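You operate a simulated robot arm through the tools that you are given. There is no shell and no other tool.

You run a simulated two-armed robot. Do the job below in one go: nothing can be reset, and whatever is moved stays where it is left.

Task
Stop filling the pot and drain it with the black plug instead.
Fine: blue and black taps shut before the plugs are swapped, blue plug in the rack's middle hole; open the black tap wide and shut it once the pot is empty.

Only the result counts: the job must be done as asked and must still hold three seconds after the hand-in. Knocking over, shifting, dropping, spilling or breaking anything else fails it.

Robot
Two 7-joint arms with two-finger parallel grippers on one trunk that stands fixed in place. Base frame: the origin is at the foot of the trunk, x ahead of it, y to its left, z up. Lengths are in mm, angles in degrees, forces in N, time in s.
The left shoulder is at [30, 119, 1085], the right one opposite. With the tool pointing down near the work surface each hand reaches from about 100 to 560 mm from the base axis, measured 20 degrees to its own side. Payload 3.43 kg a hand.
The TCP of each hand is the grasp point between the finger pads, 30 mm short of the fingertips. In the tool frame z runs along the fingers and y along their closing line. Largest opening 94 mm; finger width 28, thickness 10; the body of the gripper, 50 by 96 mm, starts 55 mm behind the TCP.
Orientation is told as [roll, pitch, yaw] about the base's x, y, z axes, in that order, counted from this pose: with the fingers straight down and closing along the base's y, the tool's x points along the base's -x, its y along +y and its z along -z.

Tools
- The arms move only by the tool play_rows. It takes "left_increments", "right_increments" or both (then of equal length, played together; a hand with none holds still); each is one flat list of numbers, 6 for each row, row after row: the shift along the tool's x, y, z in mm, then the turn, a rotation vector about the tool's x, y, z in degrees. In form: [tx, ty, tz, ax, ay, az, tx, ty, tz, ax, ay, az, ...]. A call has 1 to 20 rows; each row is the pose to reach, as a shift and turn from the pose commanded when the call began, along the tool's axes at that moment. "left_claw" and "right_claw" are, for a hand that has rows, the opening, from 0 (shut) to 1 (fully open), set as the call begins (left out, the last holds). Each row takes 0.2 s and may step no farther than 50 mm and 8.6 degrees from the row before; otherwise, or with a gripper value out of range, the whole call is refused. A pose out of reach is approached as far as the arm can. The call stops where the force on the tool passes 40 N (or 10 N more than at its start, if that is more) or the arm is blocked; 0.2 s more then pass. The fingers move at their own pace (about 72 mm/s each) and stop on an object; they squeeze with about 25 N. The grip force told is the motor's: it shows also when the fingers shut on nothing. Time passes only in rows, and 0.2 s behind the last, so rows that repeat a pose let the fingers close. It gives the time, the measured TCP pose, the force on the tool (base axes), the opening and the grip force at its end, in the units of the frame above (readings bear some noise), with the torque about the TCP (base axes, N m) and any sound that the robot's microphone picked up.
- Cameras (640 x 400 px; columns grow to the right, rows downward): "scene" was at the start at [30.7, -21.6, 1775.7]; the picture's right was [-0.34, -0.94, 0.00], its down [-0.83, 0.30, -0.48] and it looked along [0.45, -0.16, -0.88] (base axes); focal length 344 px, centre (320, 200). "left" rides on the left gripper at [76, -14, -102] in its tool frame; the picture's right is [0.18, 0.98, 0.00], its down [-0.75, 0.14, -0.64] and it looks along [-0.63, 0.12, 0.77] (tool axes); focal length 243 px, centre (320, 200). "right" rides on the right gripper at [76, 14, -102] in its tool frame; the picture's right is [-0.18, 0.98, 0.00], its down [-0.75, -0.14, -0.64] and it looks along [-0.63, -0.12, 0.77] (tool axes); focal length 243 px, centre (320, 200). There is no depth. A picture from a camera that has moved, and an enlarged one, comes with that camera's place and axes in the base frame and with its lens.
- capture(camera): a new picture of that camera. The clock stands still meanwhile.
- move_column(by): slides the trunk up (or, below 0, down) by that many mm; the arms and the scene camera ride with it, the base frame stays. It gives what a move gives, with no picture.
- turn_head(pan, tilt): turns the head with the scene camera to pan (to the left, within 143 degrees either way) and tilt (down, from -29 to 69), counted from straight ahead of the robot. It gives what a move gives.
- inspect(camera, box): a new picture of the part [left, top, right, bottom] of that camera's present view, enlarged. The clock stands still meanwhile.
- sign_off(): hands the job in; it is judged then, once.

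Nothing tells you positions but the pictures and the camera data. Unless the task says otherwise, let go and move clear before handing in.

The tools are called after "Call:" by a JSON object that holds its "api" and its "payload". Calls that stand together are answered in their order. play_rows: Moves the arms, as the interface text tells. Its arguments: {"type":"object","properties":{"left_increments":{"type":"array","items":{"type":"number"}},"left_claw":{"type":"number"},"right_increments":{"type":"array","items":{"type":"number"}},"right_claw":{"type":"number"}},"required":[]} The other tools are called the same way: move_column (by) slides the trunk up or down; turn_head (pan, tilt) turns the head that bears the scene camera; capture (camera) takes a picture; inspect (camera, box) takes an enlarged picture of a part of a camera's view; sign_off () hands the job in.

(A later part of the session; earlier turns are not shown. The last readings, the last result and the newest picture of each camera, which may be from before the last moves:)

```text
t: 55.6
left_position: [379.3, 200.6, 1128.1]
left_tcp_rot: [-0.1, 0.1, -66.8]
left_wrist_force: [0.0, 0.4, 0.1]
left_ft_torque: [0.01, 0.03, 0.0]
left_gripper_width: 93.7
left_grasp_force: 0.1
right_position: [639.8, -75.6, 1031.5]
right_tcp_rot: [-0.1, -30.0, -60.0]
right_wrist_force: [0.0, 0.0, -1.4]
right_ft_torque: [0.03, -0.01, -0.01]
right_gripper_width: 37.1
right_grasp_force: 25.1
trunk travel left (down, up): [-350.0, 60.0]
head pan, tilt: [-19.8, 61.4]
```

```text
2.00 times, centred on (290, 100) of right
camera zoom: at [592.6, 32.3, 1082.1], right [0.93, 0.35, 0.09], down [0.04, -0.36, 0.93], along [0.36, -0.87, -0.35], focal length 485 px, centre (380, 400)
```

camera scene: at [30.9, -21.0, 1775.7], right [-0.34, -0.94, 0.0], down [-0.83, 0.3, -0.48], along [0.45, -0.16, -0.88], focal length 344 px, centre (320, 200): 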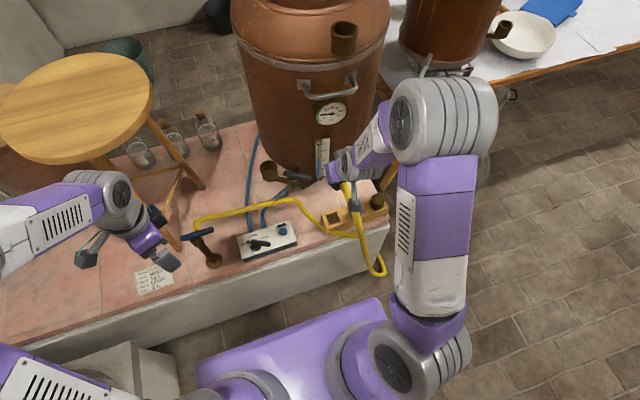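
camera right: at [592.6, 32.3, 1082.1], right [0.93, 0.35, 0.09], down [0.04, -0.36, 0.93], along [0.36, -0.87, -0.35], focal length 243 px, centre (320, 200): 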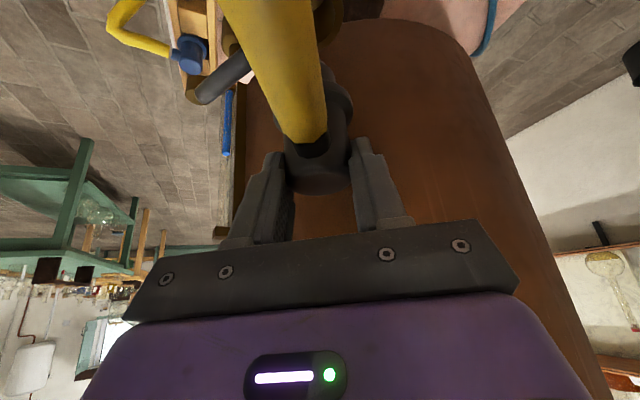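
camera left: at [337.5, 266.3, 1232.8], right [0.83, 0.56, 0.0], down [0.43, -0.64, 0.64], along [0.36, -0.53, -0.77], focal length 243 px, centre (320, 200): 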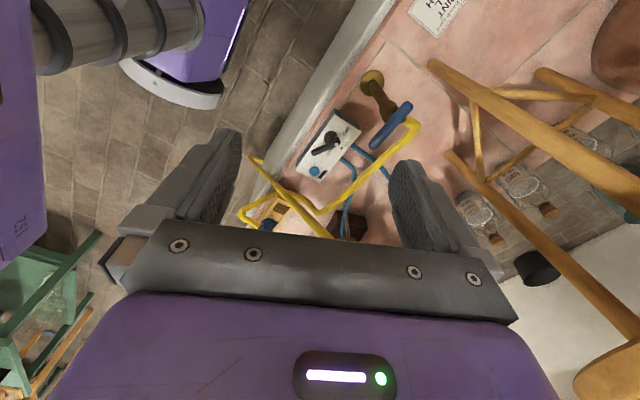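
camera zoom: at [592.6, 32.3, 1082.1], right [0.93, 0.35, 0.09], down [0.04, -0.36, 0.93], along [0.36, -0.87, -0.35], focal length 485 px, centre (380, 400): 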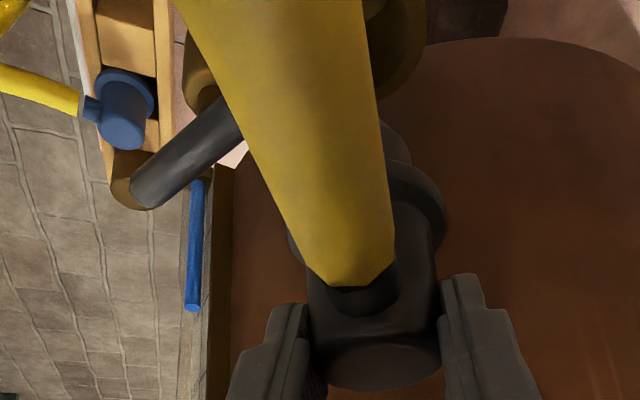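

By my estimate the plug axis is about 4 mm forward of the cup axis. I'm correcting that and lowering to just above the rim to check.

Call:
{"api": "play_rows", "payload": {"right_increments": [3.5, 1, -2, 0, 0, 0, 11, 1, 11, 0, 0, 0, 18.5, 1, 24, 0, 0, 0, 23.5, 1, 32.6, 0, 0, 0]}}

Call:
{"api": "inspect", "payload": {"camera": "scene", "box": [252, 140, 300, 190]}}

Call:
{"api": "inspect", "payload": {"camera": "right", "box": [190, 0, 390, 200]}}

```text
t: 56.6
left_position: [378.6, 200.2, 1129.2]
left_tcp_rot: [0.1, 0.0, -66.9]
left_wrist_force: [0.7, 0.2, -1.0]
left_ft_torque: [-0.03, -0.03, -0.01]
left_gripper_width: 93.8
left_grasp_force: 0.0
right_position: [637.0, -71.3, 992.1]
right_tcp_rot: [0.0, -30.0, -59.9]
right_wrist_force: [-0.6, -0.2, -0.4]
right_ft_torque: [0.0, 0.02, 0.03]
right_gripper_width: 37.0
right_grasp_force: 25.5
trunk travel left (down, up): [-350.0, 60.0]
head pan, tilt: [-19.8, 61.4]
```

```text
8.00 times, centred on (276, 165) of scene
camera zoom: at [31.0, -21.7, 1775.7], right [-0.34, -0.94, 0.0], down [-0.83, 0.3, -0.48], along [0.45, -0.16, -0.88], focal length 2754 px, centre (672, 480)
```

zoom: 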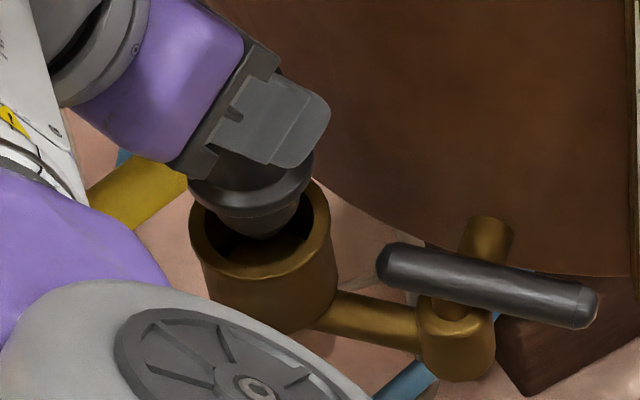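

```text
2.00 times, centred on (290, 100) of right
camera zoom: at [591.0, 36.2, 1043.0], right [0.93, 0.35, 0.09], down [0.04, -0.36, 0.93], along [0.36, -0.86, -0.35], focal length 485 px, centre (380, 400)
```

zoom: 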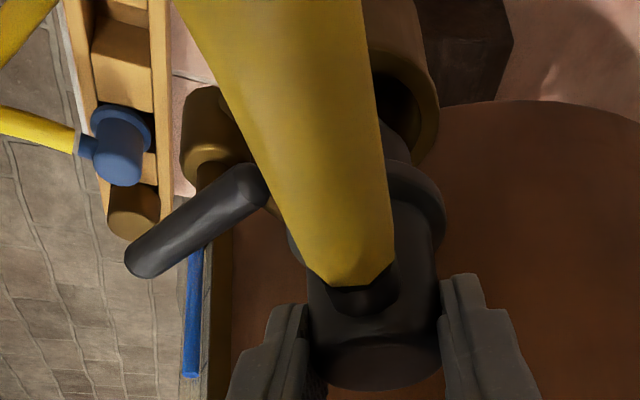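

Tip and cup line up in both views. I'm lowering the plug into the cup under force watch.

Call:
{"api": "play_rows", "payload": {"right_increments": [3, 0, 5.2, 0, 0, 0, 6, 0, 10.4, 0, 0, 0, 9, 0, 15.6, 0, 0, 0, 12, 0, 20.8, 0, 0, 0]}}

Call:
{"api": "inspect", "payload": {"camera": "scene", "box": [252, 140, 300, 190]}}

```text
t: 57.6
left_position: [379.7, 201.6, 1129.3]
left_tcp_rot: [0.0, 0.0, -66.8]
left_wrist_force: [-0.2, 0.7, 0.7]
left_ft_torque: [0.01, -0.01, 0.02]
left_gripper_width: 93.8
left_grasp_force: 0.0
right_position: [638.6, -70.8, 967.3]
right_tcp_rot: [0.0, -30.0, -60.1]
right_wrist_force: [0.4, -0.2, -1.1]
right_ft_torque: [0.0, 0.0, 0.03]
right_gripper_width: 37.1
right_grasp_force: 24.7
trunk travel left (down, up): [-350.0, 60.0]
head pan, tilt: [-19.8, 61.4]
```

```text
8.00 times, centred on (276, 165) of scene
camera zoom: at [31.0, -21.7, 1775.7], right [-0.34, -0.94, 0.0], down [-0.83, 0.3, -0.48], along [0.45, -0.16, -0.88], focal length 2754 px, centre (672, 480)
```

zoom: 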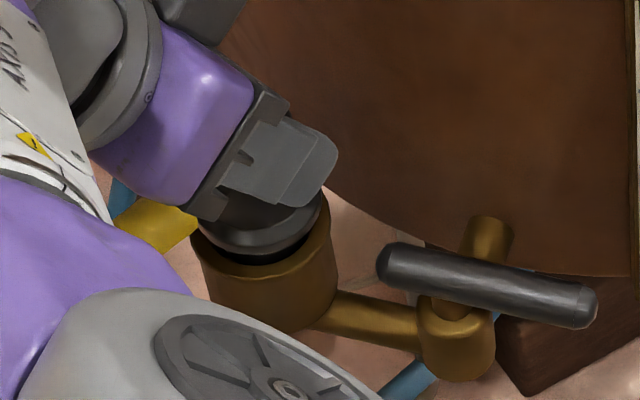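

Going in freely. I'm continuing in small steps to find the seat.

Call:
{"api": "play_rows", "payload": {"right_increments": [2, 0, 3.5, 0, 0, 0, 4, 0, 6.9, 0, 0, 0]}}

Call:
{"api": "play_rows", "payload": {"right_increments": [1.5, 0, 2.6, 0, 0, 0]}}

Call:
{"api": "play_rows", "payload": {"right_increments": [1.5, 0, 2.6, 0, 0, 0]}}

Call:
{"api": "play_rows", "payload": {"right_increments": [1, 0, 1.73, 0, 0, 0]}}

Call:
{"api": "inspect", "payload": {"camera": "scene", "box": [252, 140, 300, 190]}}

```text
t: 58.2
left_position: [380.3, 200.3, 1128.0]
left_tcp_rot: [0.0, 0.0, -66.9]
left_wrist_force: [0.8, -0.4, 0.1]
left_ft_torque: [0.0, 0.02, 0.02]
left_gripper_width: 93.9
left_grasp_force: 0.1
right_position: [636.7, -71.2, 960.2]
right_tcp_rot: [0.0, -30.1, -60.0]
right_wrist_force: [-0.6, 0.7, -1.2]
right_ft_torque: [0.04, -0.01, -0.04]
right_gripper_width: 37.1
right_grasp_force: 25.0
trunk travel left (down, up): [-350.0, 60.0]
head pan, tilt: [-19.8, 61.4]
```

```text
t: 58.6
left_position: [379.1, 199.7, 1128.9]
left_tcp_rot: [-0.1, 0.0, -66.9]
left_wrist_force: [0.4, 0.1, 0.0]
left_ft_torque: [-0.03, 0.04, -0.01]
left_gripper_width: 93.9
left_grasp_force: 0.0
right_position: [637.0, -72.5, 956.8]
right_tcp_rot: [0.1, -30.0, -60.0]
right_wrist_force: [0.6, 0.8, -0.1]
right_ft_torque: [0.05, -0.04, 0.01]
right_gripper_width: 37.1
right_grasp_force: 25.3
trunk travel left (down, up): [-350.0, 60.0]
head pan, tilt: [-19.8, 61.4]
```

```text
t: 59.0
left_position: [378.0, 200.4, 1129.8]
left_tcp_rot: [0.1, 0.0, -66.9]
left_wrist_force: [0.5, 0.4, -0.2]
left_ft_torque: [-0.02, -0.02, 0.0]
left_gripper_width: 93.8
left_grasp_force: 0.0
right_position: [636.3, -71.1, 956.3]
right_tcp_rot: [0.2, -30.2, -60.1]
right_wrist_force: [-1.8, -0.2, 10.5]
right_ft_torque: [-0.21, 0.24, -0.05]
right_gripper_width: 37.1
right_grasp_force: 25.3
trunk travel left (down, up): [-350.0, 60.0]
head pan, tilt: [-19.8, 61.4]
```

```text
t: 59.4
left_position: [378.1, 201.2, 1130.4]
left_tcp_rot: [0.1, 0.0, -66.9]
left_wrist_force: [-0.3, -0.3, 0.1]
left_ft_torque: [0.0, 0.0, 0.0]
left_gripper_width: 94.4
left_grasp_force: 0.3
right_position: [636.6, -70.5, 956.1]
right_tcp_rot: [0.4, -30.3, -60.0]
right_wrist_force: [-2.1, -0.4, 23.4]
right_ft_torque: [-0.24, 0.46, 0.03]
right_gripper_width: 37.2
right_grasp_force: 25.2
trunk travel left (down, up): [-350.0, 60.0]
head pan, tilt: [-19.8, 61.4]
```

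```text
8.00 times, centred on (276, 165) of scene
camera zoom: at [27.6, -21.4, 1776.0], right [-0.34, -0.94, 0.0], down [-0.83, 0.3, -0.48], along [0.45, -0.16, -0.88], focal length 2754 px, centre (672, 480)
```

zoom: 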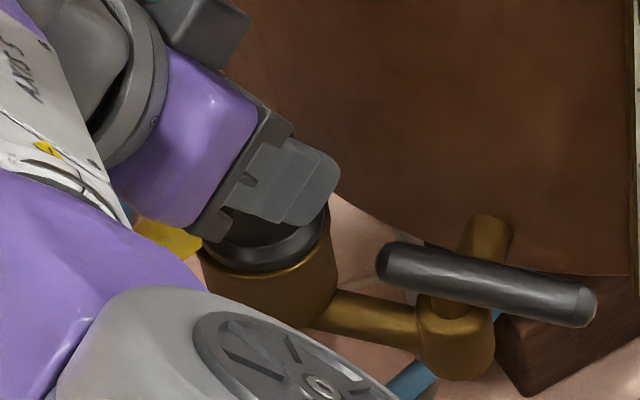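

The flange is on the rim with firm resistance at TCP z≈956, matching prediction. I'll give one more slight press, ease off, release and back out along the tool axis.

Call:
{"api": "play_rows", "payload": {"right_increments": [0.6, 0, 1.0, 0, 0, 0]}}

Call:
{"api": "play_rows", "payload": {"right_increments": [-1, 0, -1.8, 0, 0, 0, -2, 0, -3.5, 0, 0, 0]}}

Call:
{"api": "play_rows", "payload": {"right_increments": [0, 0, 0, 0, 0, 0, 0, 0, 0, 0, 0, 0, 0, 0, -15, 0, 0, 0, 0, 0, -45, 0, 0, 0, 0, 0, -90, 0, 0, 0], "right_claw": 0.62}}

Call:
{"api": "capture", "payload": {"camera": "right"}}

Call:
{"api": "inspect", "payload": {"camera": "scene", "box": [230, 120, 350, 220]}}

```text
t: 59.8
left_position: [377.7, 200.4, 1129.5]
left_tcp_rot: [0.1, -0.1, -67.0]
left_wrist_force: [-0.6, -0.5, -0.3]
left_ft_torque: [0.03, 0.0, -0.04]
left_gripper_width: 94.1
left_grasp_force: 0.0
right_position: [637.4, -70.9, 953.1]
right_tcp_rot: [0.2, -30.3, -60.0]
right_wrist_force: [1.4, -0.7, 24.5]
right_ft_torque: [-0.31, 0.27, -0.01]
right_gripper_width: 37.5
right_grasp_force: 25.0
trunk travel left (down, up): [-350.0, 60.0]
head pan, tilt: [-19.8, 61.4]
```

```text
t: 60.4
left_position: [379.5, 201.1, 1128.3]
left_tcp_rot: [-0.1, 0.0, -66.9]
left_wrist_force: [0.0, 0.0, -0.8]
left_ft_torque: [0.05, -0.03, -0.01]
left_gripper_width: 94.1
left_grasp_force: 0.1
right_position: [635.8, -70.4, 952.7]
right_tcp_rot: [-0.1, -29.8, -60.1]
right_wrist_force: [2.4, 1.8, 7.2]
right_ft_torque: [-0.12, -0.32, 0.06]
right_gripper_width: 37.1
right_grasp_force: 25.0
trunk travel left (down, up): [-350.0, 60.0]
head pan, tilt: [-19.8, 61.4]
```

```text
t: 61.6
left_position: [380.5, 200.7, 1129.2]
left_tcp_rot: [0.0, 0.0, -66.8]
left_wrist_force: [0.1, -0.8, -0.3]
left_ft_torque: [-0.04, 0.03, 0.02]
left_gripper_width: 94.0
left_grasp_force: 0.0
right_position: [613.9, -33.4, 1032.4]
right_tcp_rot: [0.1, -30.1, -60.0]
right_wrist_force: [-0.4, 0.1, 0.8]
right_ft_torque: [0.0, -0.02, 0.02]
right_gripper_width: 58.3
right_grasp_force: 0.1
trunk travel left (down, up): [-350.0, 60.0]
head pan, tilt: [-19.8, 61.4]
```

```text
taken
camera right: at [566.9, 75.5, 1084.5], right [0.93, 0.35, 0.09], down [0.04, -0.36, 0.93], along [0.36, -0.86, -0.35], focal length 243 px, centre (320, 200)
```

right: 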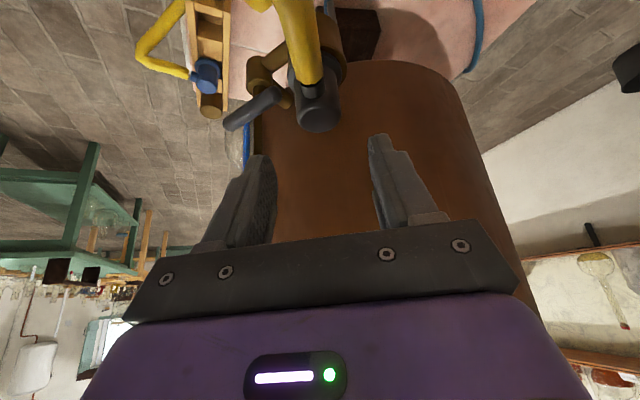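

```text
4.00 times, centred on (290, 170) of scene
camera zoom: at [29.5, -21.1, 1775.7], right [-0.34, -0.94, 0.0], down [-0.83, 0.3, -0.48], along [0.45, -0.16, -0.88], focal length 1377 px, centre (440, 320)
```

zoom: 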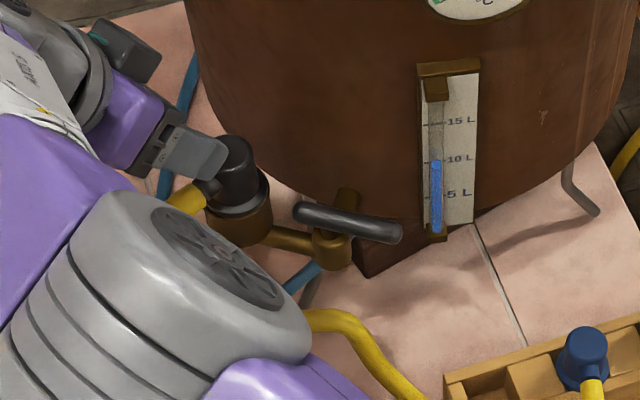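

Call:
{"api": "inspect", "payload": {"camera": "right", "box": [220, 30, 360, 150]}}

Call:
{"api": "inspect", "payload": {"camera": "scene", "box": [252, 140, 300, 190]}}

```text
3.33 times, centred on (290, 90) of right
camera zoom: at [566.9, 75.5, 1084.5], right [0.93, 0.35, 0.09], down [0.04, -0.36, 0.93], along [0.36, -0.86, -0.35], focal length 809 px, centre (420, 567)
```

zoom: 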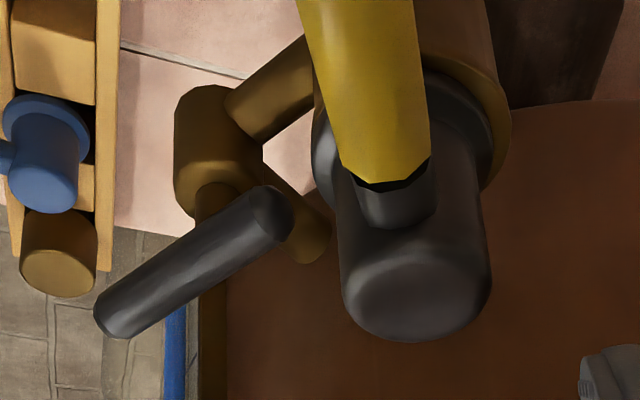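

```text
8.00 times, centred on (276, 165) of scene
camera zoom: at [29.5, -21.1, 1775.7], right [-0.34, -0.94, 0.0], down [-0.83, 0.3, -0.48], along [0.45, -0.16, -0.88], focal length 2754 px, centre (672, 480)
```

zoom: 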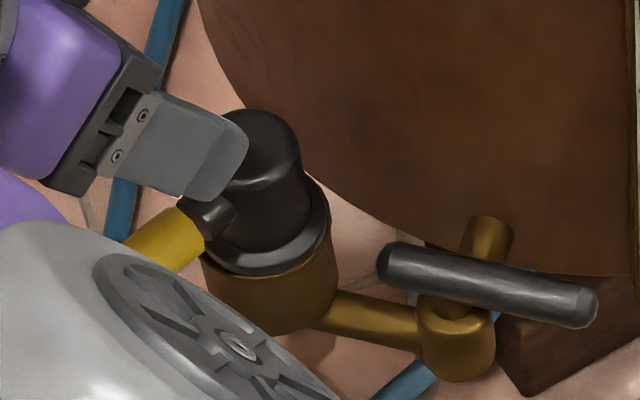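

The black plug is fully seated and upright. Next I open the black tap, so I'm untilting the right hand away from the plug, closing the fingers and moving beside the lever's short end on the robot side.

Call:
{"api": "play_rows", "payload": {"right_increments": [8, -6, -7, 0, 7.5, 0, 16, -13, -15, 0, 15, 0, 16, -13, -15, 0, 22.5, 0, 16, -13, -15, 0, 30, 0], "right_claw": 0}}

Call:
{"api": "play_rows", "payload": {"right_increments": [-10, -8, 0, 0, 0, -7.6, -30, -24, 10, 0, 0, -15.2, -48, -38, 30, 0, 0, -22.9, -65.2, -52, 52, 0, 0, -30.5]}}

Call:
{"api": "capture", "payload": {"camera": "right"}}

Call:
{"api": "inspect", "payload": {"camera": "scene", "box": [230, 120, 350, 220]}}

```text
t: 62.6
left_position: [379.4, 199.8, 1129.3]
left_tcp_rot: [0.0, 0.1, -66.9]
left_wrist_force: [0.3, -0.1, -0.2]
left_ft_torque: [-0.02, -0.04, -0.01]
left_gripper_width: 93.9
left_grasp_force: 0.0
right_position: [592.3, -19.6, 1038.7]
right_tcp_rot: [0.1, 0.2, -60.1]
right_wrist_force: [0.3, 0.3, 0.5]
right_ft_torque: [0.04, 0.01, -0.04]
right_gripper_width: 0.4
right_grasp_force: 24.6
trunk travel left (down, up): [-350.0, 60.0]
head pan, tilt: [-19.8, 61.4]
```

```text
t: 63.6
left_position: [380.3, 200.0, 1128.8]
left_tcp_rot: [-0.1, 0.0, -67.0]
left_wrist_force: [-0.1, 1.3, -0.9]
left_ft_torque: [0.05, 0.02, 0.0]
left_gripper_width: 94.0
left_grasp_force: 0.0
right_position: [580.3, -103.5, 985.2]
right_tcp_rot: [0.1, 0.0, -29.3]
right_wrist_force: [0.3, -0.3, 0.4]
right_ft_torque: [0.03, -0.01, 0.03]
right_gripper_width: 0.0
right_grasp_force: 25.5
trunk travel left (down, up): [-350.0, 60.0]
head pan, tilt: [-19.8, 61.4]
```

```text
taken
camera right: at [520.5, -54.7, 1088.4], right [0.64, 0.77, 0.0], down [0.59, -0.49, 0.64], along [0.49, -0.41, -0.77], focal length 243 px, centre (320, 200)
```

right: 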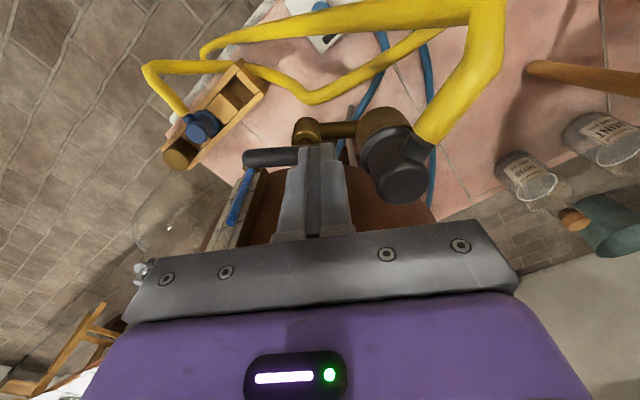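

```text
4.00 times, centred on (290, 170) of scene
camera zoom: at [30.9, -22.6, 1775.7], right [-0.34, -0.94, 0.0], down [-0.83, 0.3, -0.48], along [0.45, -0.16, -0.88], focal length 1377 px, centre (440, 320)
```

zoom: 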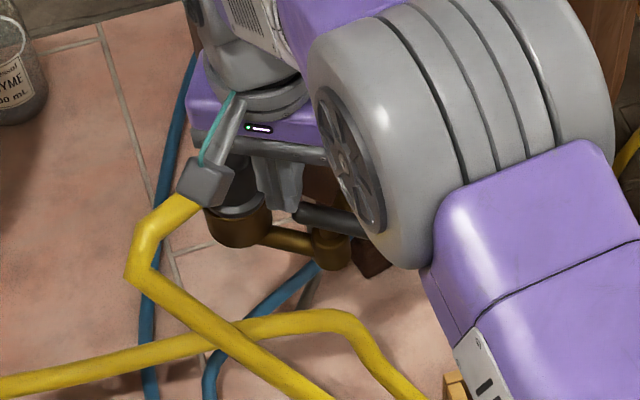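

Call:
{"api": "play_rows", "payload": {"right_increments": [0, 0, 35, 0, 0, 0, 0, 0, 70, 0, 0, 0]}}

Call:
{"api": "capture", "payload": {"camera": "right"}}

Call:
{"api": "inspect", "payload": {"camera": "scene", "box": [250, 140, 320, 200]}}

```text
t: 64.2
left_position: [379.0, 200.9, 1128.3]
left_tcp_rot: [0.0, 0.0, -66.9]
left_wrist_force: [-1.0, -0.9, 0.3]
left_ft_torque: [0.03, 0.0, -0.02]
left_gripper_width: 93.9
left_grasp_force: 0.0
right_position: [580.8, -102.6, 915.1]
right_tcp_rot: [0.0, 0.0, -29.5]
right_wrist_force: [-0.2, 0.3, -0.9]
right_ft_torque: [-0.04, 0.03, -0.01]
right_gripper_width: 0.0
right_grasp_force: 24.8
trunk travel left (down, up): [-350.0, 60.0]
head pan, tilt: [-19.8, 61.4]
```

```text
taken
camera right: at [520.8, -53.8, 1017.6], right [0.64, 0.77, 0.0], down [0.59, -0.49, 0.64], along [0.49, -0.41, -0.77], focal length 243 px, centre (320, 200)
```

right: 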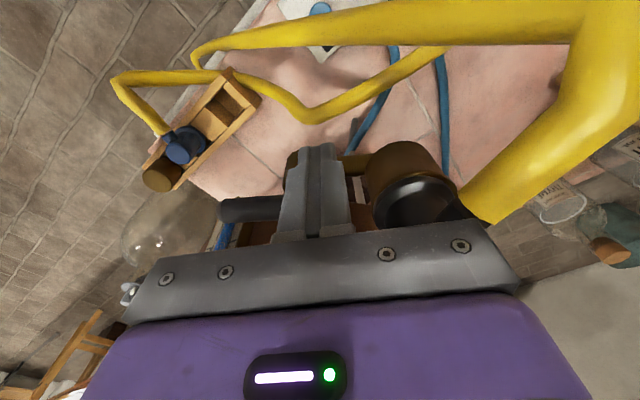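

```text
6.67 times, centred on (285, 170) of scene
camera zoom: at [31.0, -21.4, 1775.7], right [-0.34, -0.94, 0.0], down [-0.83, 0.3, -0.48], along [0.45, -0.16, -0.88], focal length 2295 px, centre (553, 400)
```

zoom: 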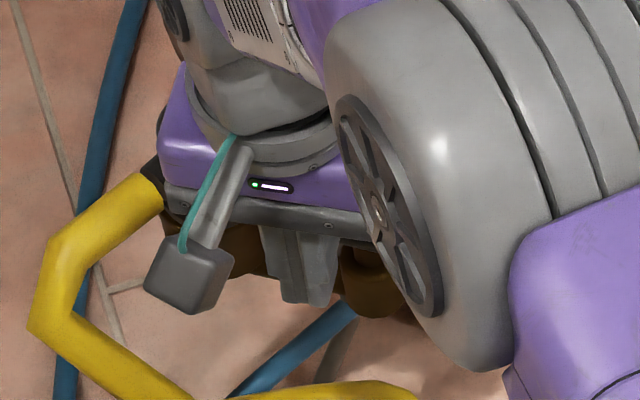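

In position beside the lever. I'm pushing its short end toward the pot to start opening it.

Call:
{"api": "play_rows", "payload": {"right_increments": [-5, 0, 0, 0, 0, 0, -10, -0.7, 0, 0, 0, 0, -12.1, 2.9, 0, 0, 0, 0, -14.8, 5.7, 0, 0, 0, 0, -17, 7.2, 0, 0, 0, 0, -19.2, 8.6, 0, 0, 0, 0, -21.8, 9.6, 0, 0, 0, 0, -24.4, 10.6, 0, 0, 0, 0, -27.1, 10.7, 0, 0, 0, 0]}}

Call:
{"api": "capture", "payload": {"camera": "right"}}

Call:
{"api": "inspect", "payload": {"camera": "scene", "box": [250, 130, 350, 210]}}

```text
t: 66.2
left_position: [378.3, 199.3, 1128.4]
left_tcp_rot: [0.0, 0.0, -66.9]
left_wrist_force: [0.4, -0.4, -0.1]
left_ft_torque: [0.0, -0.01, -0.01]
left_gripper_width: 94.2
left_grasp_force: 0.0
right_position: [610.3, -106.7, 915.5]
right_tcp_rot: [0.0, -0.1, -29.4]
right_wrist_force: [-1.0, 0.9, 0.5]
right_ft_torque: [0.0, -0.01, 0.01]
right_gripper_width: 0.0
right_grasp_force: 24.7
trunk travel left (down, up): [-350.0, 60.0]
head pan, tilt: [-19.8, 61.4]
```

```text
taken
camera right: at [549.5, -57.4, 1018.8], right [0.64, 0.76, 0.0], down [0.59, -0.49, 0.64], along [0.49, -0.41, -0.77], focal length 243 px, centre (320, 200)
```

right: 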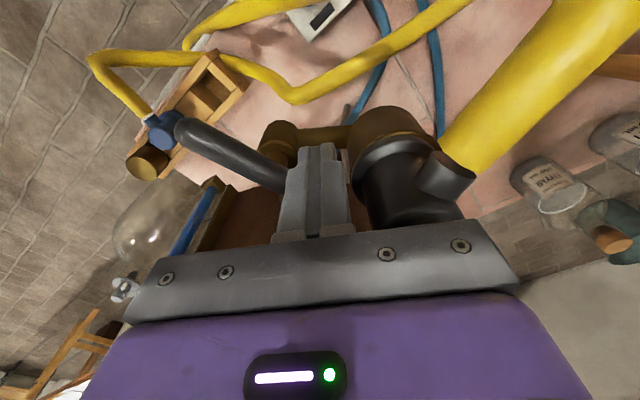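

```text
5.00 times, centred on (300, 170) of scene
camera zoom: at [30.5, -21.5, 1775.7], right [-0.34, -0.94, 0.0], down [-0.83, 0.3, -0.48], along [0.45, -0.16, -0.88], focal length 1721 px, centre (420, 350)
```

zoom: 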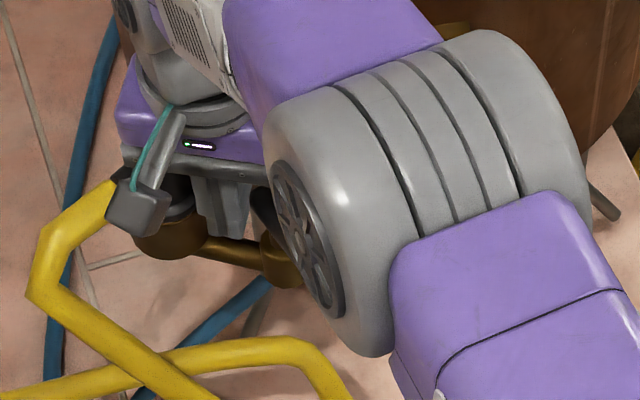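

The lever is now at about 15° and the short end is near the cup, so I'm switching to the long end: up, over and down on its far side, ready to push it toward +y.

Call:
{"api": "play_rows", "payload": {"right_increments": [20, 0, 0, 0, 0, 0, 25, 0, -31, 0, 0, 0, 25, 0, -62, 0, 0, 0, 20, -30, -62, 0, 0, 0, 12, -60, -62, 0, 0, 0, 3.7, -90, -62, 0, 0, 0]}}

Call:
{"api": "capture", "payload": {"camera": "right"}}

Call:
{"api": "inspect", "payload": {"camera": "scene", "box": [310, 130, 340, 185]}}

```text
t: 67.6
left_position: [380.1, 210.7, 1126.6]
left_tcp_rot: [-0.1, -0.4, -66.8]
left_wrist_force: [0.6, -0.1, -0.4]
left_ft_torque: [-0.03, 0.01, 0.0]
left_gripper_width: 93.9
left_grasp_force: 0.0
right_position: [557.4, -167.6, 975.7]
right_tcp_rot: [-0.4, 0.4, -28.6]
right_wrist_force: [0.0, -0.2, 0.0]
right_ft_torque: [0.0, 0.0, -0.02]
right_gripper_width: 0.3
right_grasp_force: 24.9
trunk travel left (down, up): [-350.0, 60.0]
head pan, tilt: [-19.8, 61.4]
```

```text
taken
camera right: at [499.5, -118.2, 1078.2], right [0.63, 0.78, -0.01], down [0.6, -0.48, 0.64], along [0.49, -0.41, -0.77], focal length 243 px, centre (320, 200)
```

right: 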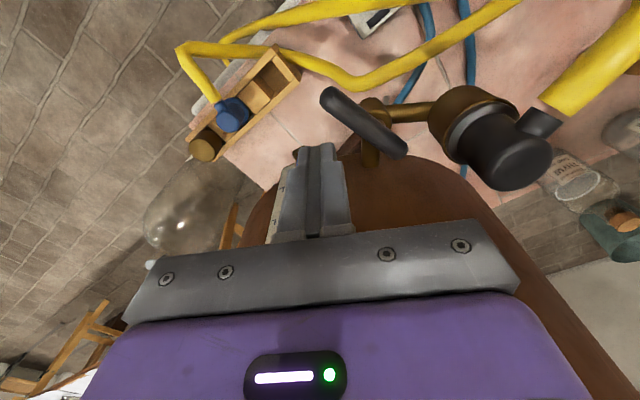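

```text
7.27 times, centred on (325, 158) of scene
camera zoom: at [31.8, -7.4, 1775.4], right [-0.34, -0.94, 0.01], down [-0.83, 0.29, -0.48], along [0.45, -0.17, -0.88], focal length 2504 px, centre (284, 509)
```

zoom: 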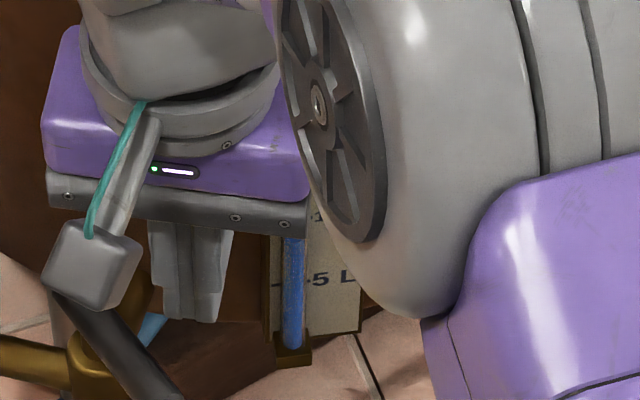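

The trunk is swaying and the hand stopped short, so some part of the arm is pressing on something, probably the pot. I'm backing out along the same path at once.

Call:
{"api": "play_rows", "payload": {"right_increments": [8.3, 30, 0, 0, 0, 0, 16.3, 60, 0, 0, 0, 0]}}

Call:
{"api": "capture", "payload": {"camera": "scene"}}

Call:
{"api": "capture", "payload": {"camera": "right"}}

```text
t: 68.2
left_position: [378.8, 203.5, 1129.5]
left_tcp_rot: [-0.2, -0.1, -66.9]
left_wrist_force: [-0.1, 1.0, 0.5]
left_ft_torque: [-0.02, -0.04, -0.04]
left_gripper_width: 94.0
left_grasp_force: 0.0
right_position: [579.6, -121.3, 979.7]
right_tcp_rot: [0.0, -0.2, -29.8]
right_wrist_force: [-0.4, 0.8, 0.1]
right_ft_torque: [-0.01, -0.02, 0.01]
right_gripper_width: 0.0
right_grasp_force: 25.2
trunk travel left (down, up): [-350.0, 60.0]
head pan, tilt: [-19.8, 61.4]
```

```text
taken
camera scene: at [31.2, -17.6, 1775.9], right [-0.34, -0.94, 0.0], down [-0.83, 0.3, -0.48], along [0.45, -0.16, -0.88], focal length 344 px, centre (320, 200)
```

scene: 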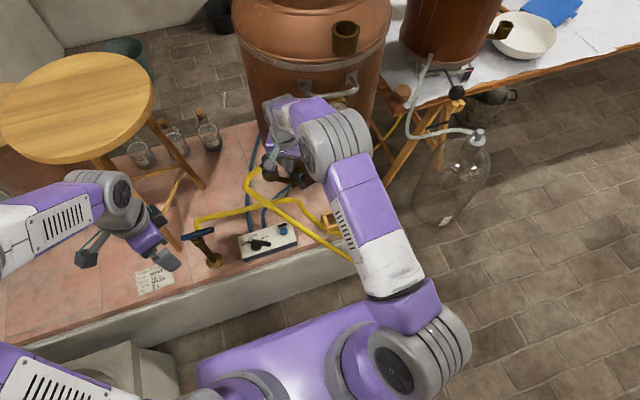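

```text
taken
camera right: at [519.3, -72.7, 1082.1], right [0.65, 0.76, 0.0], down [0.58, -0.49, 0.65], along [0.49, -0.42, -0.76], focal length 243 px, centre (320, 200)
```

right: 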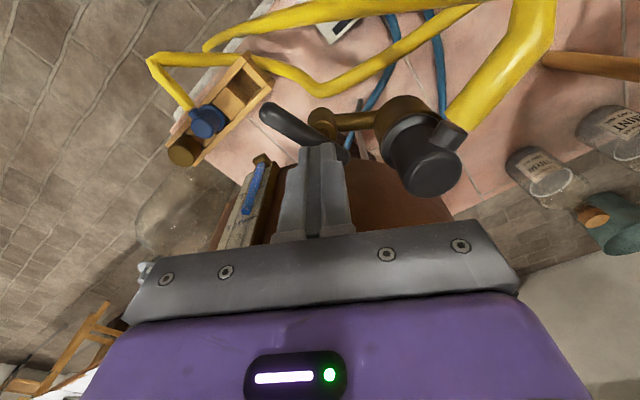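

Call:
{"api": "play_rows", "payload": {"right_increments": [10, 20, 0, 0, 0, 0, 20, 40, 0, 0, 0, 0, 20, 40, 0, 0, 0, 0, 20, 40, 0, 0, 0, 0]}}

Call:
{"api": "capture", "payload": {"camera": "scene"}}

Call:
{"api": "inspect", "payload": {"camera": "scene", "box": [310, 130, 340, 185]}}

Call:
{"api": "inspect", "payload": {"camera": "scene", "box": [230, 60, 400, 210]}}

```text
t: 69.2
left_position: [379.8, 199.9, 1129.3]
left_tcp_rot: [0.1, 0.0, -66.9]
left_wrist_force: [-0.1, -0.6, 0.6]
left_ft_torque: [0.0, 0.0, 0.03]
left_gripper_width: 94.2
left_grasp_force: 0.0
right_position: [578.9, -78.0, 977.8]
right_tcp_rot: [-0.1, 0.0, -29.5]
right_wrist_force: [-0.1, -0.6, 0.4]
right_ft_torque: [-0.02, 0.01, -0.01]
right_gripper_width: 0.1
right_grasp_force: 25.0
trunk travel left (down, up): [-350.0, 60.0]
head pan, tilt: [-19.8, 61.4]
```

```text
taken
camera scene: at [30.2, -21.4, 1775.7], right [-0.34, -0.94, 0.0], down [-0.83, 0.3, -0.48], along [0.45, -0.16, -0.88], focal length 344 px, centre (320, 200)
```

scene: 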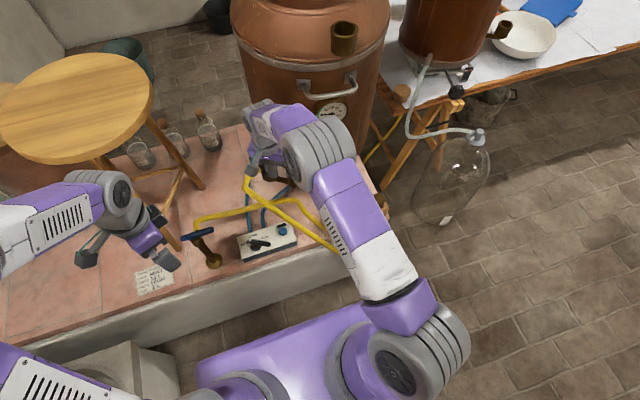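

```text
7.27 times, centred on (325, 158) of scene
camera zoom: at [30.2, -21.4, 1775.7], right [-0.34, -0.94, 0.0], down [-0.83, 0.3, -0.48], along [0.45, -0.16, -0.88], focal length 2504 px, centre (284, 509)
```

zoom: 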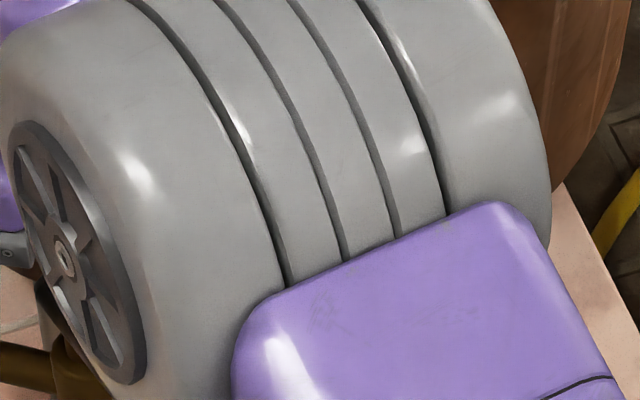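

```text
2.67 times, centred on (315, 135) of scene
camera zoom: at [30.2, -21.4, 1775.7], right [-0.34, -0.94, 0.0], down [-0.83, 0.3, -0.48], along [0.45, -0.16, -0.88], focal length 918 px, centre (333, 373)
```

zoom: 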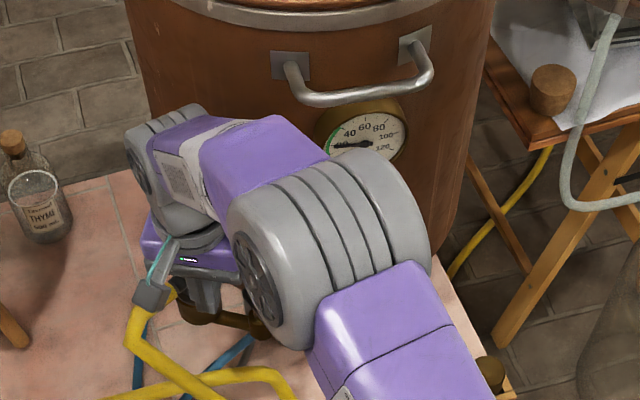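

The pot, thermometer and gauge are unmoved, and everything has settled. The arm's elbow bulges toward the pot in that posture, so I'll come at the lever's long end from the robot side with the hand leaned back, which keeps the elbow well away.

Call:
{"api": "play_rows", "payload": {"right_increments": [34.8, -19.7, -10, 0, 0, -7.4, 60.3, -45.6, -20, 0, 0, -14.8, 65.4, -77.2, -23, 0, 0, -22.1, 55.9, -101.4, -23, 0, 0, -29.5]}}

Call:
{"api": "play_rows", "payload": {"right_increments": [2, -8, 8, 0, -7, 0, 4, -16, 16, 0, -14, 0, 6, -25, 24, 0, -21, 0, 8, -33, 32, 0, -28, 0, 10, -41, 40, 0, -35, 0]}}

Call:
{"api": "capture", "payload": {"camera": "right"}}

Call:
{"api": "capture", "payload": {"camera": "scene"}}

Call:
{"api": "inspect", "payload": {"camera": "scene", "box": [250, 130, 350, 210]}}

```text
t: 70.2
left_position: [379.3, 200.0, 1130.6]
left_tcp_rot: [0.0, 0.0, -66.9]
left_wrist_force: [0.5, 0.1, -0.3]
left_ft_torque: [0.04, 0.02, -0.02]
left_gripper_width: 94.0
left_grasp_force: 0.0
right_position: [479.9, -140.3, 1000.3]
right_tcp_rot: [0.0, 0.1, 0.2]
right_wrist_force: [0.0, -0.8, 0.1]
right_ft_torque: [-0.01, 0.0, 0.03]
right_gripper_width: 0.0
right_grasp_force: 24.9
trunk travel left (down, up): [-350.0, 60.0]
head pan, tilt: [-19.8, 61.4]
```

```text
t: 71.4
left_position: [379.8, 199.7, 1129.3]
left_tcp_rot: [-0.1, 0.0, -66.9]
left_wrist_force: [1.0, 0.9, -0.5]
left_ft_torque: [0.01, -0.04, -0.01]
left_gripper_width: 94.2
left_grasp_force: 0.1
right_position: [471.3, -179.8, 960.5]
right_tcp_rot: [0.1, -35.1, -0.1]
right_wrist_force: [0.0, -0.1, -0.6]
right_ft_torque: [0.01, -0.01, 0.01]
right_gripper_width: 0.2
right_grasp_force: 25.5
trunk travel left (down, up): [-350.0, 60.0]
head pan, tilt: [-19.8, 61.4]
```

```text
taken
camera right: at [348.9, -167.1, 1001.1], right [0.15, 0.98, 0.11], down [0.25, -0.14, 0.96], along [0.96, -0.12, -0.27], focal length 243 px, centre (320, 200)
```

right: 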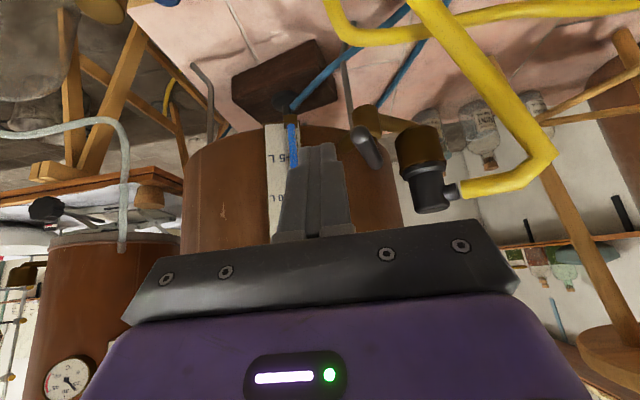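

```text
taken
camera scene: at [31.0, -21.9, 1775.7], right [-0.34, -0.94, 0.0], down [-0.83, 0.3, -0.48], along [0.45, -0.16, -0.88], focal length 344 px, centre (320, 200)
```

scene: 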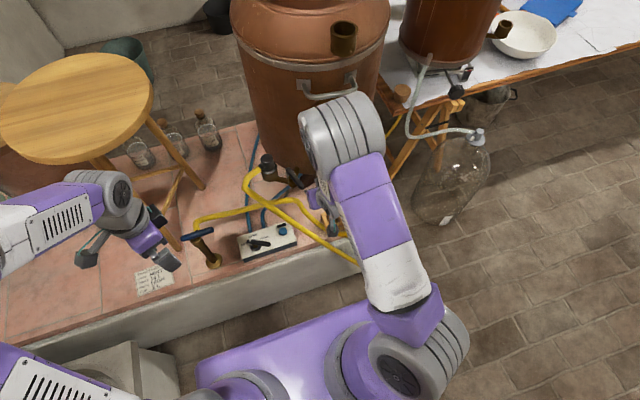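

```text
5.00 times, centred on (300, 170) of scene
camera zoom: at [31.0, -21.9, 1775.7], right [-0.34, -0.94, 0.0], down [-0.83, 0.3, -0.48], along [0.45, -0.16, -0.88], focal length 1721 px, centre (420, 350)
```

zoom: 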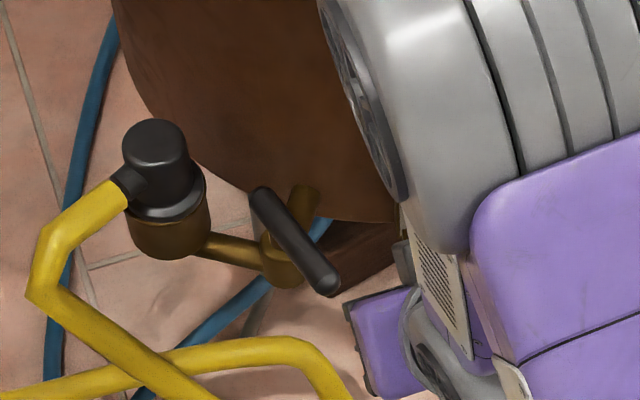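

No contact here. I'm sliding forward-down to the far side of the lever's long end, with a clearance of about 10 mm.

Call:
{"api": "play_rows", "payload": {"right_increments": [-9, 0, 23, 0, 0, 0, -17.7, 0, 45.7, 0, 0, 0, -26.5, 0, 68.6, 0, 0, 0, -35.4, 0, 91.5, 0, 0, 0]}}

Call:
{"api": "capture", "payload": {"camera": "right"}}

Call:
{"api": "inspect", "payload": {"camera": "scene", "box": [250, 130, 350, 210]}}

```text
t: 72.4
left_position: [380.6, 200.9, 1129.6]
left_tcp_rot: [0.0, 0.0, -66.8]
left_wrist_force: [-0.7, -0.3, 1.0]
left_ft_torque: [0.0, 0.02, -0.02]
left_gripper_width: 93.8
left_grasp_force: 0.1
right_position: [552.2, -179.8, 906.5]
right_tcp_rot: [0.0, -34.9, -0.1]
right_wrist_force: [0.2, -0.1, -0.4]
right_ft_torque: [0.0, 0.01, -0.02]
right_gripper_width: 0.1
right_grasp_force: 24.8
trunk travel left (down, up): [-350.0, 60.0]
head pan, tilt: [-19.8, 61.4]
```

```text
taken
camera right: at [431.0, -165.8, 946.3], right [0.15, 0.98, 0.11], down [0.25, -0.14, 0.96], along [0.96, -0.12, -0.27], focal length 243 px, centre (320, 200)
```

right: 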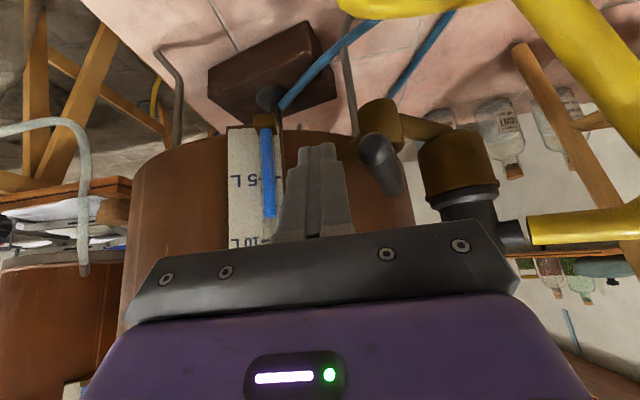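

```text
5.00 times, centred on (300, 170) of scene
camera zoom: at [31.3, -21.8, 1775.7], right [-0.34, -0.94, 0.0], down [-0.83, 0.3, -0.48], along [0.45, -0.16, -0.88], focal length 1721 px, centre (420, 350)
```

zoom: 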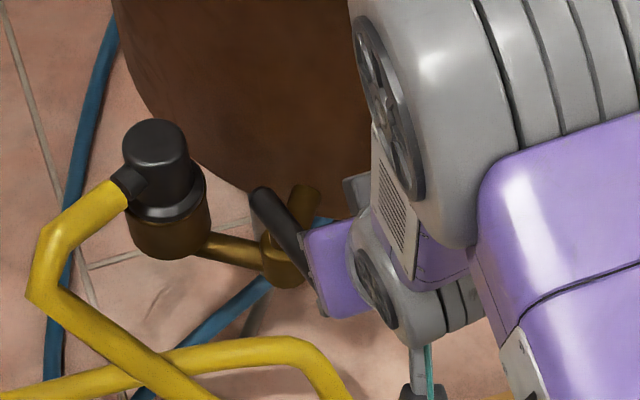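

The gauge reads about 8.2 L, so draining has started. I'm pushing the long end toward +y to open the tap fully.

Call:
{"api": "play_rows", "payload": {"right_increments": [1, 5, -0.7, 0, 0, 0, 2, 9.7, -1.4, 0, 0, 0, 5.8, 17.3, -4.1, 0, 0, 0, 8.2, 24.6, -5.7, 0, 0, 0, 10.3, 28.8, -7.2, 0, 0, 0, 11.9, 33.1, -8.3, 0, 0, 0, 13, 37.7, -9.1, 0, 0, 0, 13.9, 43.6, -9.8, 0, 0, 0]}}

Call:
{"api": "capture", "payload": {"camera": "right"}}

Call:
{"api": "inspect", "payload": {"camera": "scene", "box": [250, 130, 350, 210]}}

```text
t: 74.2
left_position: [379.4, 201.1, 1128.8]
left_tcp_rot: [0.0, 0.0, -66.9]
left_wrist_force: [0.1, -0.8, 0.0]
left_ft_torque: [0.01, 0.01, 0.0]
left_gripper_width: 94.2
left_grasp_force: 0.0
right_position: [534.8, -135.7, 905.6]
right_tcp_rot: [-0.1, -35.0, 0.1]
right_wrist_force: [0.4, -1.6, -0.1]
right_ft_torque: [-0.02, -0.01, -0.03]
right_gripper_width: 0.1
right_grasp_force: 25.0
trunk travel left (down, up): [-350.0, 60.0]
head pan, tilt: [-19.8, 61.4]
```

```text
taken
camera right: at [413.4, -122.7, 946.9], right [0.15, 0.98, 0.11], down [0.25, -0.14, 0.96], along [0.96, -0.12, -0.27], focal length 243 px, centre (320, 200)
```

right: 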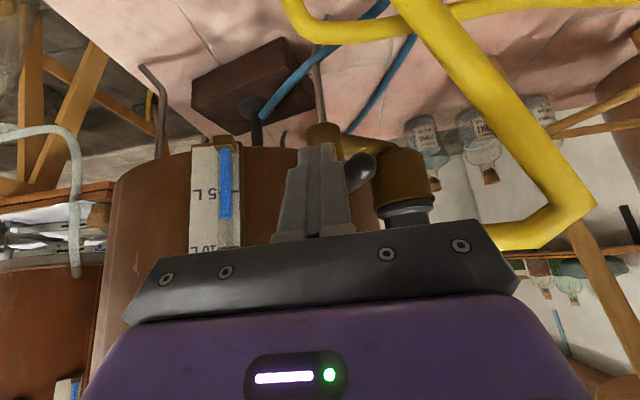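

```text
5.00 times, centred on (300, 170) of scene
camera zoom: at [30.8, -21.5, 1775.7], right [-0.34, -0.94, 0.0], down [-0.83, 0.3, -0.48], along [0.45, -0.16, -0.88], focal length 1721 px, centre (420, 350)
```

zoom: 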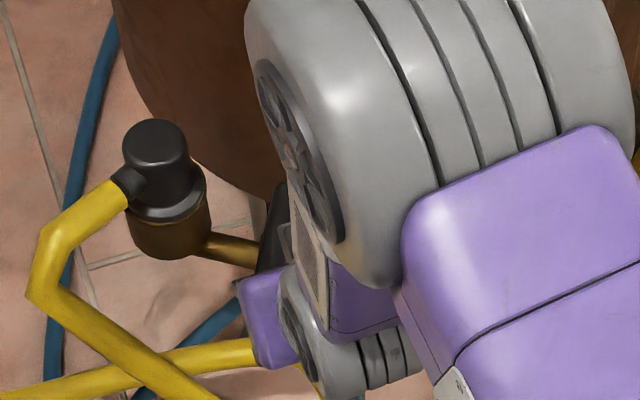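

Little resistance so far, so I'm pushing a few mm more to find the fully open stop.

Call:
{"api": "play_rows", "payload": {"right_increments": [0, 3, 0, 0, 0, 0, 0, 5.5, 0, 0, 0, 0]}}

Call:
{"api": "inspect", "payload": {"camera": "right", "box": [180, 100, 440, 240]}}

```text
t: 74.8
left_position: [379.9, 198.6, 1128.9]
left_tcp_rot: [0.0, 0.0, -66.9]
left_wrist_force: [0.3, -0.4, 0.4]
left_ft_torque: [0.03, 0.01, -0.02]
left_gripper_width: 94.1
left_grasp_force: 0.1
right_position: [535.7, -131.4, 906.2]
right_tcp_rot: [0.0, -35.0, 0.0]
right_wrist_force: [0.0, -2.9, 0.7]
right_ft_torque: [-0.01, -0.01, -0.06]
right_gripper_width: 0.0
right_grasp_force: 25.3
trunk travel left (down, up): [-350.0, 60.0]
head pan, tilt: [-19.8, 61.4]
```

```text
2.46 times, centred on (310, 170) of right
camera zoom: at [413.5, -117.8, 946.6], right [0.15, 0.98, 0.11], down [0.25, -0.14, 0.96], along [0.96, -0.12, -0.27], focal length 597 px, centre (345, 274)
```

zoom: 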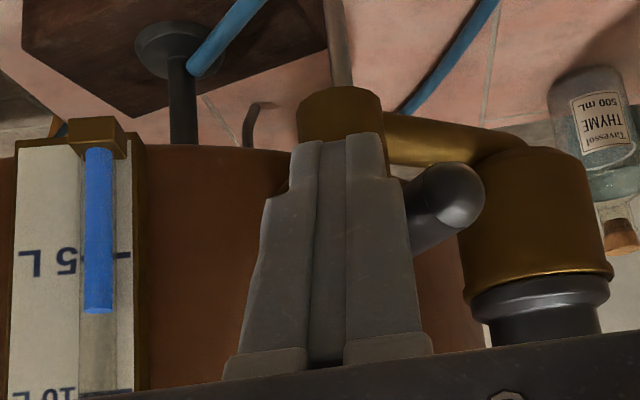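

The lever keeps moving. I'm continuing in small pushes until the stop is felt.

Call:
{"api": "play_rows", "payload": {"right_increments": [0, 3, 0, 0, 0, 0]}}

Call:
{"api": "play_rows", "payload": {"right_increments": [0, 3, 0, 0, 0, 0]}}

Call:
{"api": "inspect", "payload": {"camera": "right", "box": [180, 100, 440, 240]}}

Call:
{"api": "inspect", "payload": {"camera": "scene", "box": [250, 130, 350, 210]}}

```text
t: 75.2
left_position: [378.6, 199.4, 1129.4]
left_tcp_rot: [0.0, -0.1, -66.9]
left_wrist_force: [-0.1, -0.5, 0.6]
left_ft_torque: [0.01, -0.02, 0.03]
left_gripper_width: 94.2
left_grasp_force: 0.0
right_position: [534.7, -130.2, 905.6]
right_tcp_rot: [-0.1, -34.9, -0.3]
right_wrist_force: [-1.7, -12.0, 2.0]
right_ft_torque: [-0.17, -0.07, -0.32]
right_gripper_width: 0.4
right_grasp_force: 25.0
trunk travel left (down, up): [-350.0, 60.0]
head pan, tilt: [-19.8, 61.4]
```

```text
t: 75.6
left_position: [379.5, 198.1, 1130.5]
left_tcp_rot: [0.1, 0.1, -66.9]
left_wrist_force: [0.1, 1.0, -0.8]
left_ft_torque: [-0.01, -0.04, 0.02]
left_gripper_width: 93.9
left_grasp_force: 0.0
right_position: [536.0, -130.7, 905.3]
right_tcp_rot: [-0.1, -35.1, -0.3]
right_wrist_force: [-3.0, -21.1, 3.8]
right_ft_torque: [-0.36, -0.04, -0.62]
right_gripper_width: 0.1
right_grasp_force: 25.3
trunk travel left (down, up): [-350.0, 60.0]
head pan, tilt: [-19.8, 61.4]
```

```text
2.46 times, centred on (310, 170) of right
camera zoom: at [413.4, -116.3, 946.4], right [0.16, 0.98, 0.1], down [0.25, -0.14, 0.96], along [0.96, -0.12, -0.27], focal length 597 px, centre (345, 274)
```

zoom: 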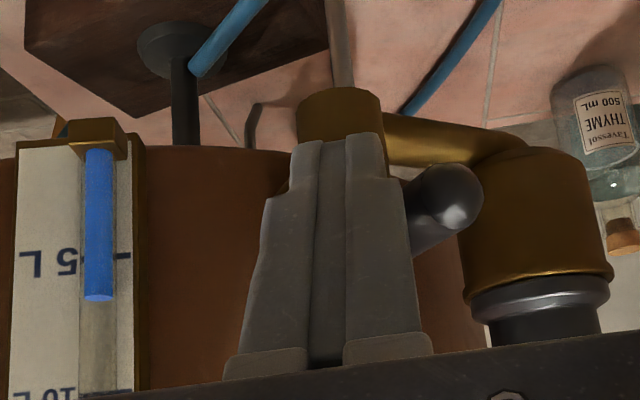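

```text
5.00 times, centred on (300, 170) of scene
camera zoom: at [29.8, -25.3, 1775.7], right [-0.34, -0.94, 0.0], down [-0.83, 0.3, -0.48], along [0.45, -0.16, -0.88], focal length 1721 px, centre (420, 350)
```

zoom: 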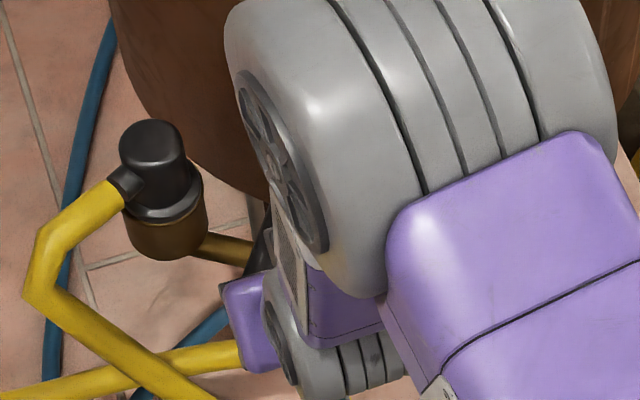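

That's the fully open stop, with 21 N of resistance. The level is about 6.6 L and falling at about 0.6 L/s. I'm releasing the pressure, backing out and repositioning to the other side of the long end, ready to shut it while it drains.

Call:
{"api": "play_rows", "payload": {"right_increments": [0, -8, 0, 0, 0, 0, 0, -12, -10, 0, 0, 0, 0, -12, -50, 0, 0, 0, 0, -12, -90, 0, 0, 0]}}

Call:
{"api": "inspect", "payload": {"camera": "scene", "box": [250, 130, 350, 210]}}

Call:
{"api": "capture", "payload": {"camera": "right"}}

```text
t: 76.6
left_position: [378.9, 200.9, 1129.7]
left_tcp_rot: [0.0, 0.0, -66.9]
left_wrist_force: [-0.1, -0.3, -0.6]
left_ft_torque: [-0.01, 0.02, 0.03]
left_gripper_width: 93.9
left_grasp_force: 0.0
right_position: [482.9, -135.4, 979.7]
right_tcp_rot: [0.0, -35.0, 0.0]
right_wrist_force: [-0.8, 0.3, 0.3]
right_ft_torque: [0.03, -0.01, -0.05]
right_gripper_width: 0.0
right_grasp_force: 24.9
trunk travel left (down, up): [-350.0, 60.0]
head pan, tilt: [-19.8, 61.4]
```

```text
5.00 times, centred on (300, 170) of scene
camera zoom: at [29.4, -21.3, 1775.7], right [-0.34, -0.94, 0.0], down [-0.83, 0.3, -0.48], along [0.45, -0.16, -0.88], focal length 1721 px, centre (420, 350)
```

zoom: 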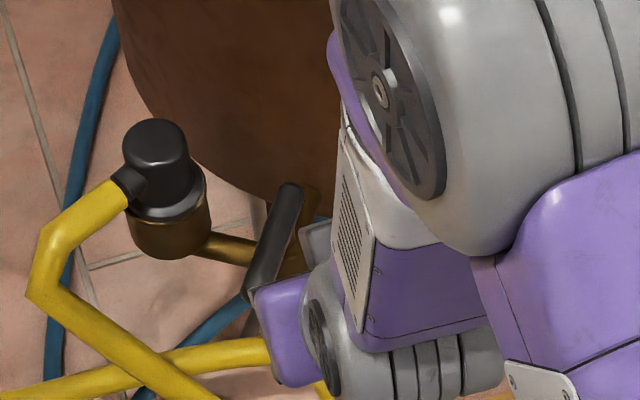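

```text
taken
camera right: at [360.8, -122.7, 1020.8], right [0.15, 0.98, 0.11], down [0.25, -0.14, 0.96], along [0.96, -0.12, -0.27], focal length 243 px, centre (320, 200)
```

right: 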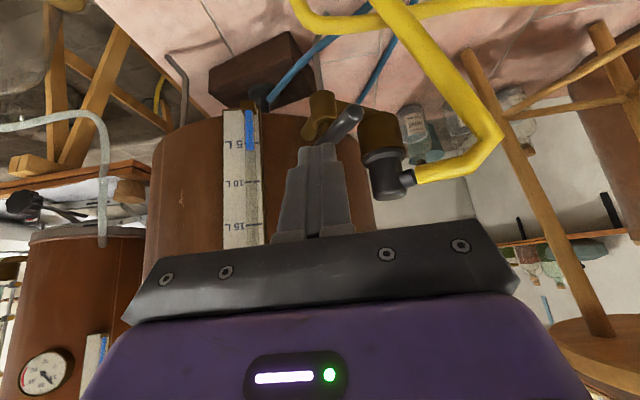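

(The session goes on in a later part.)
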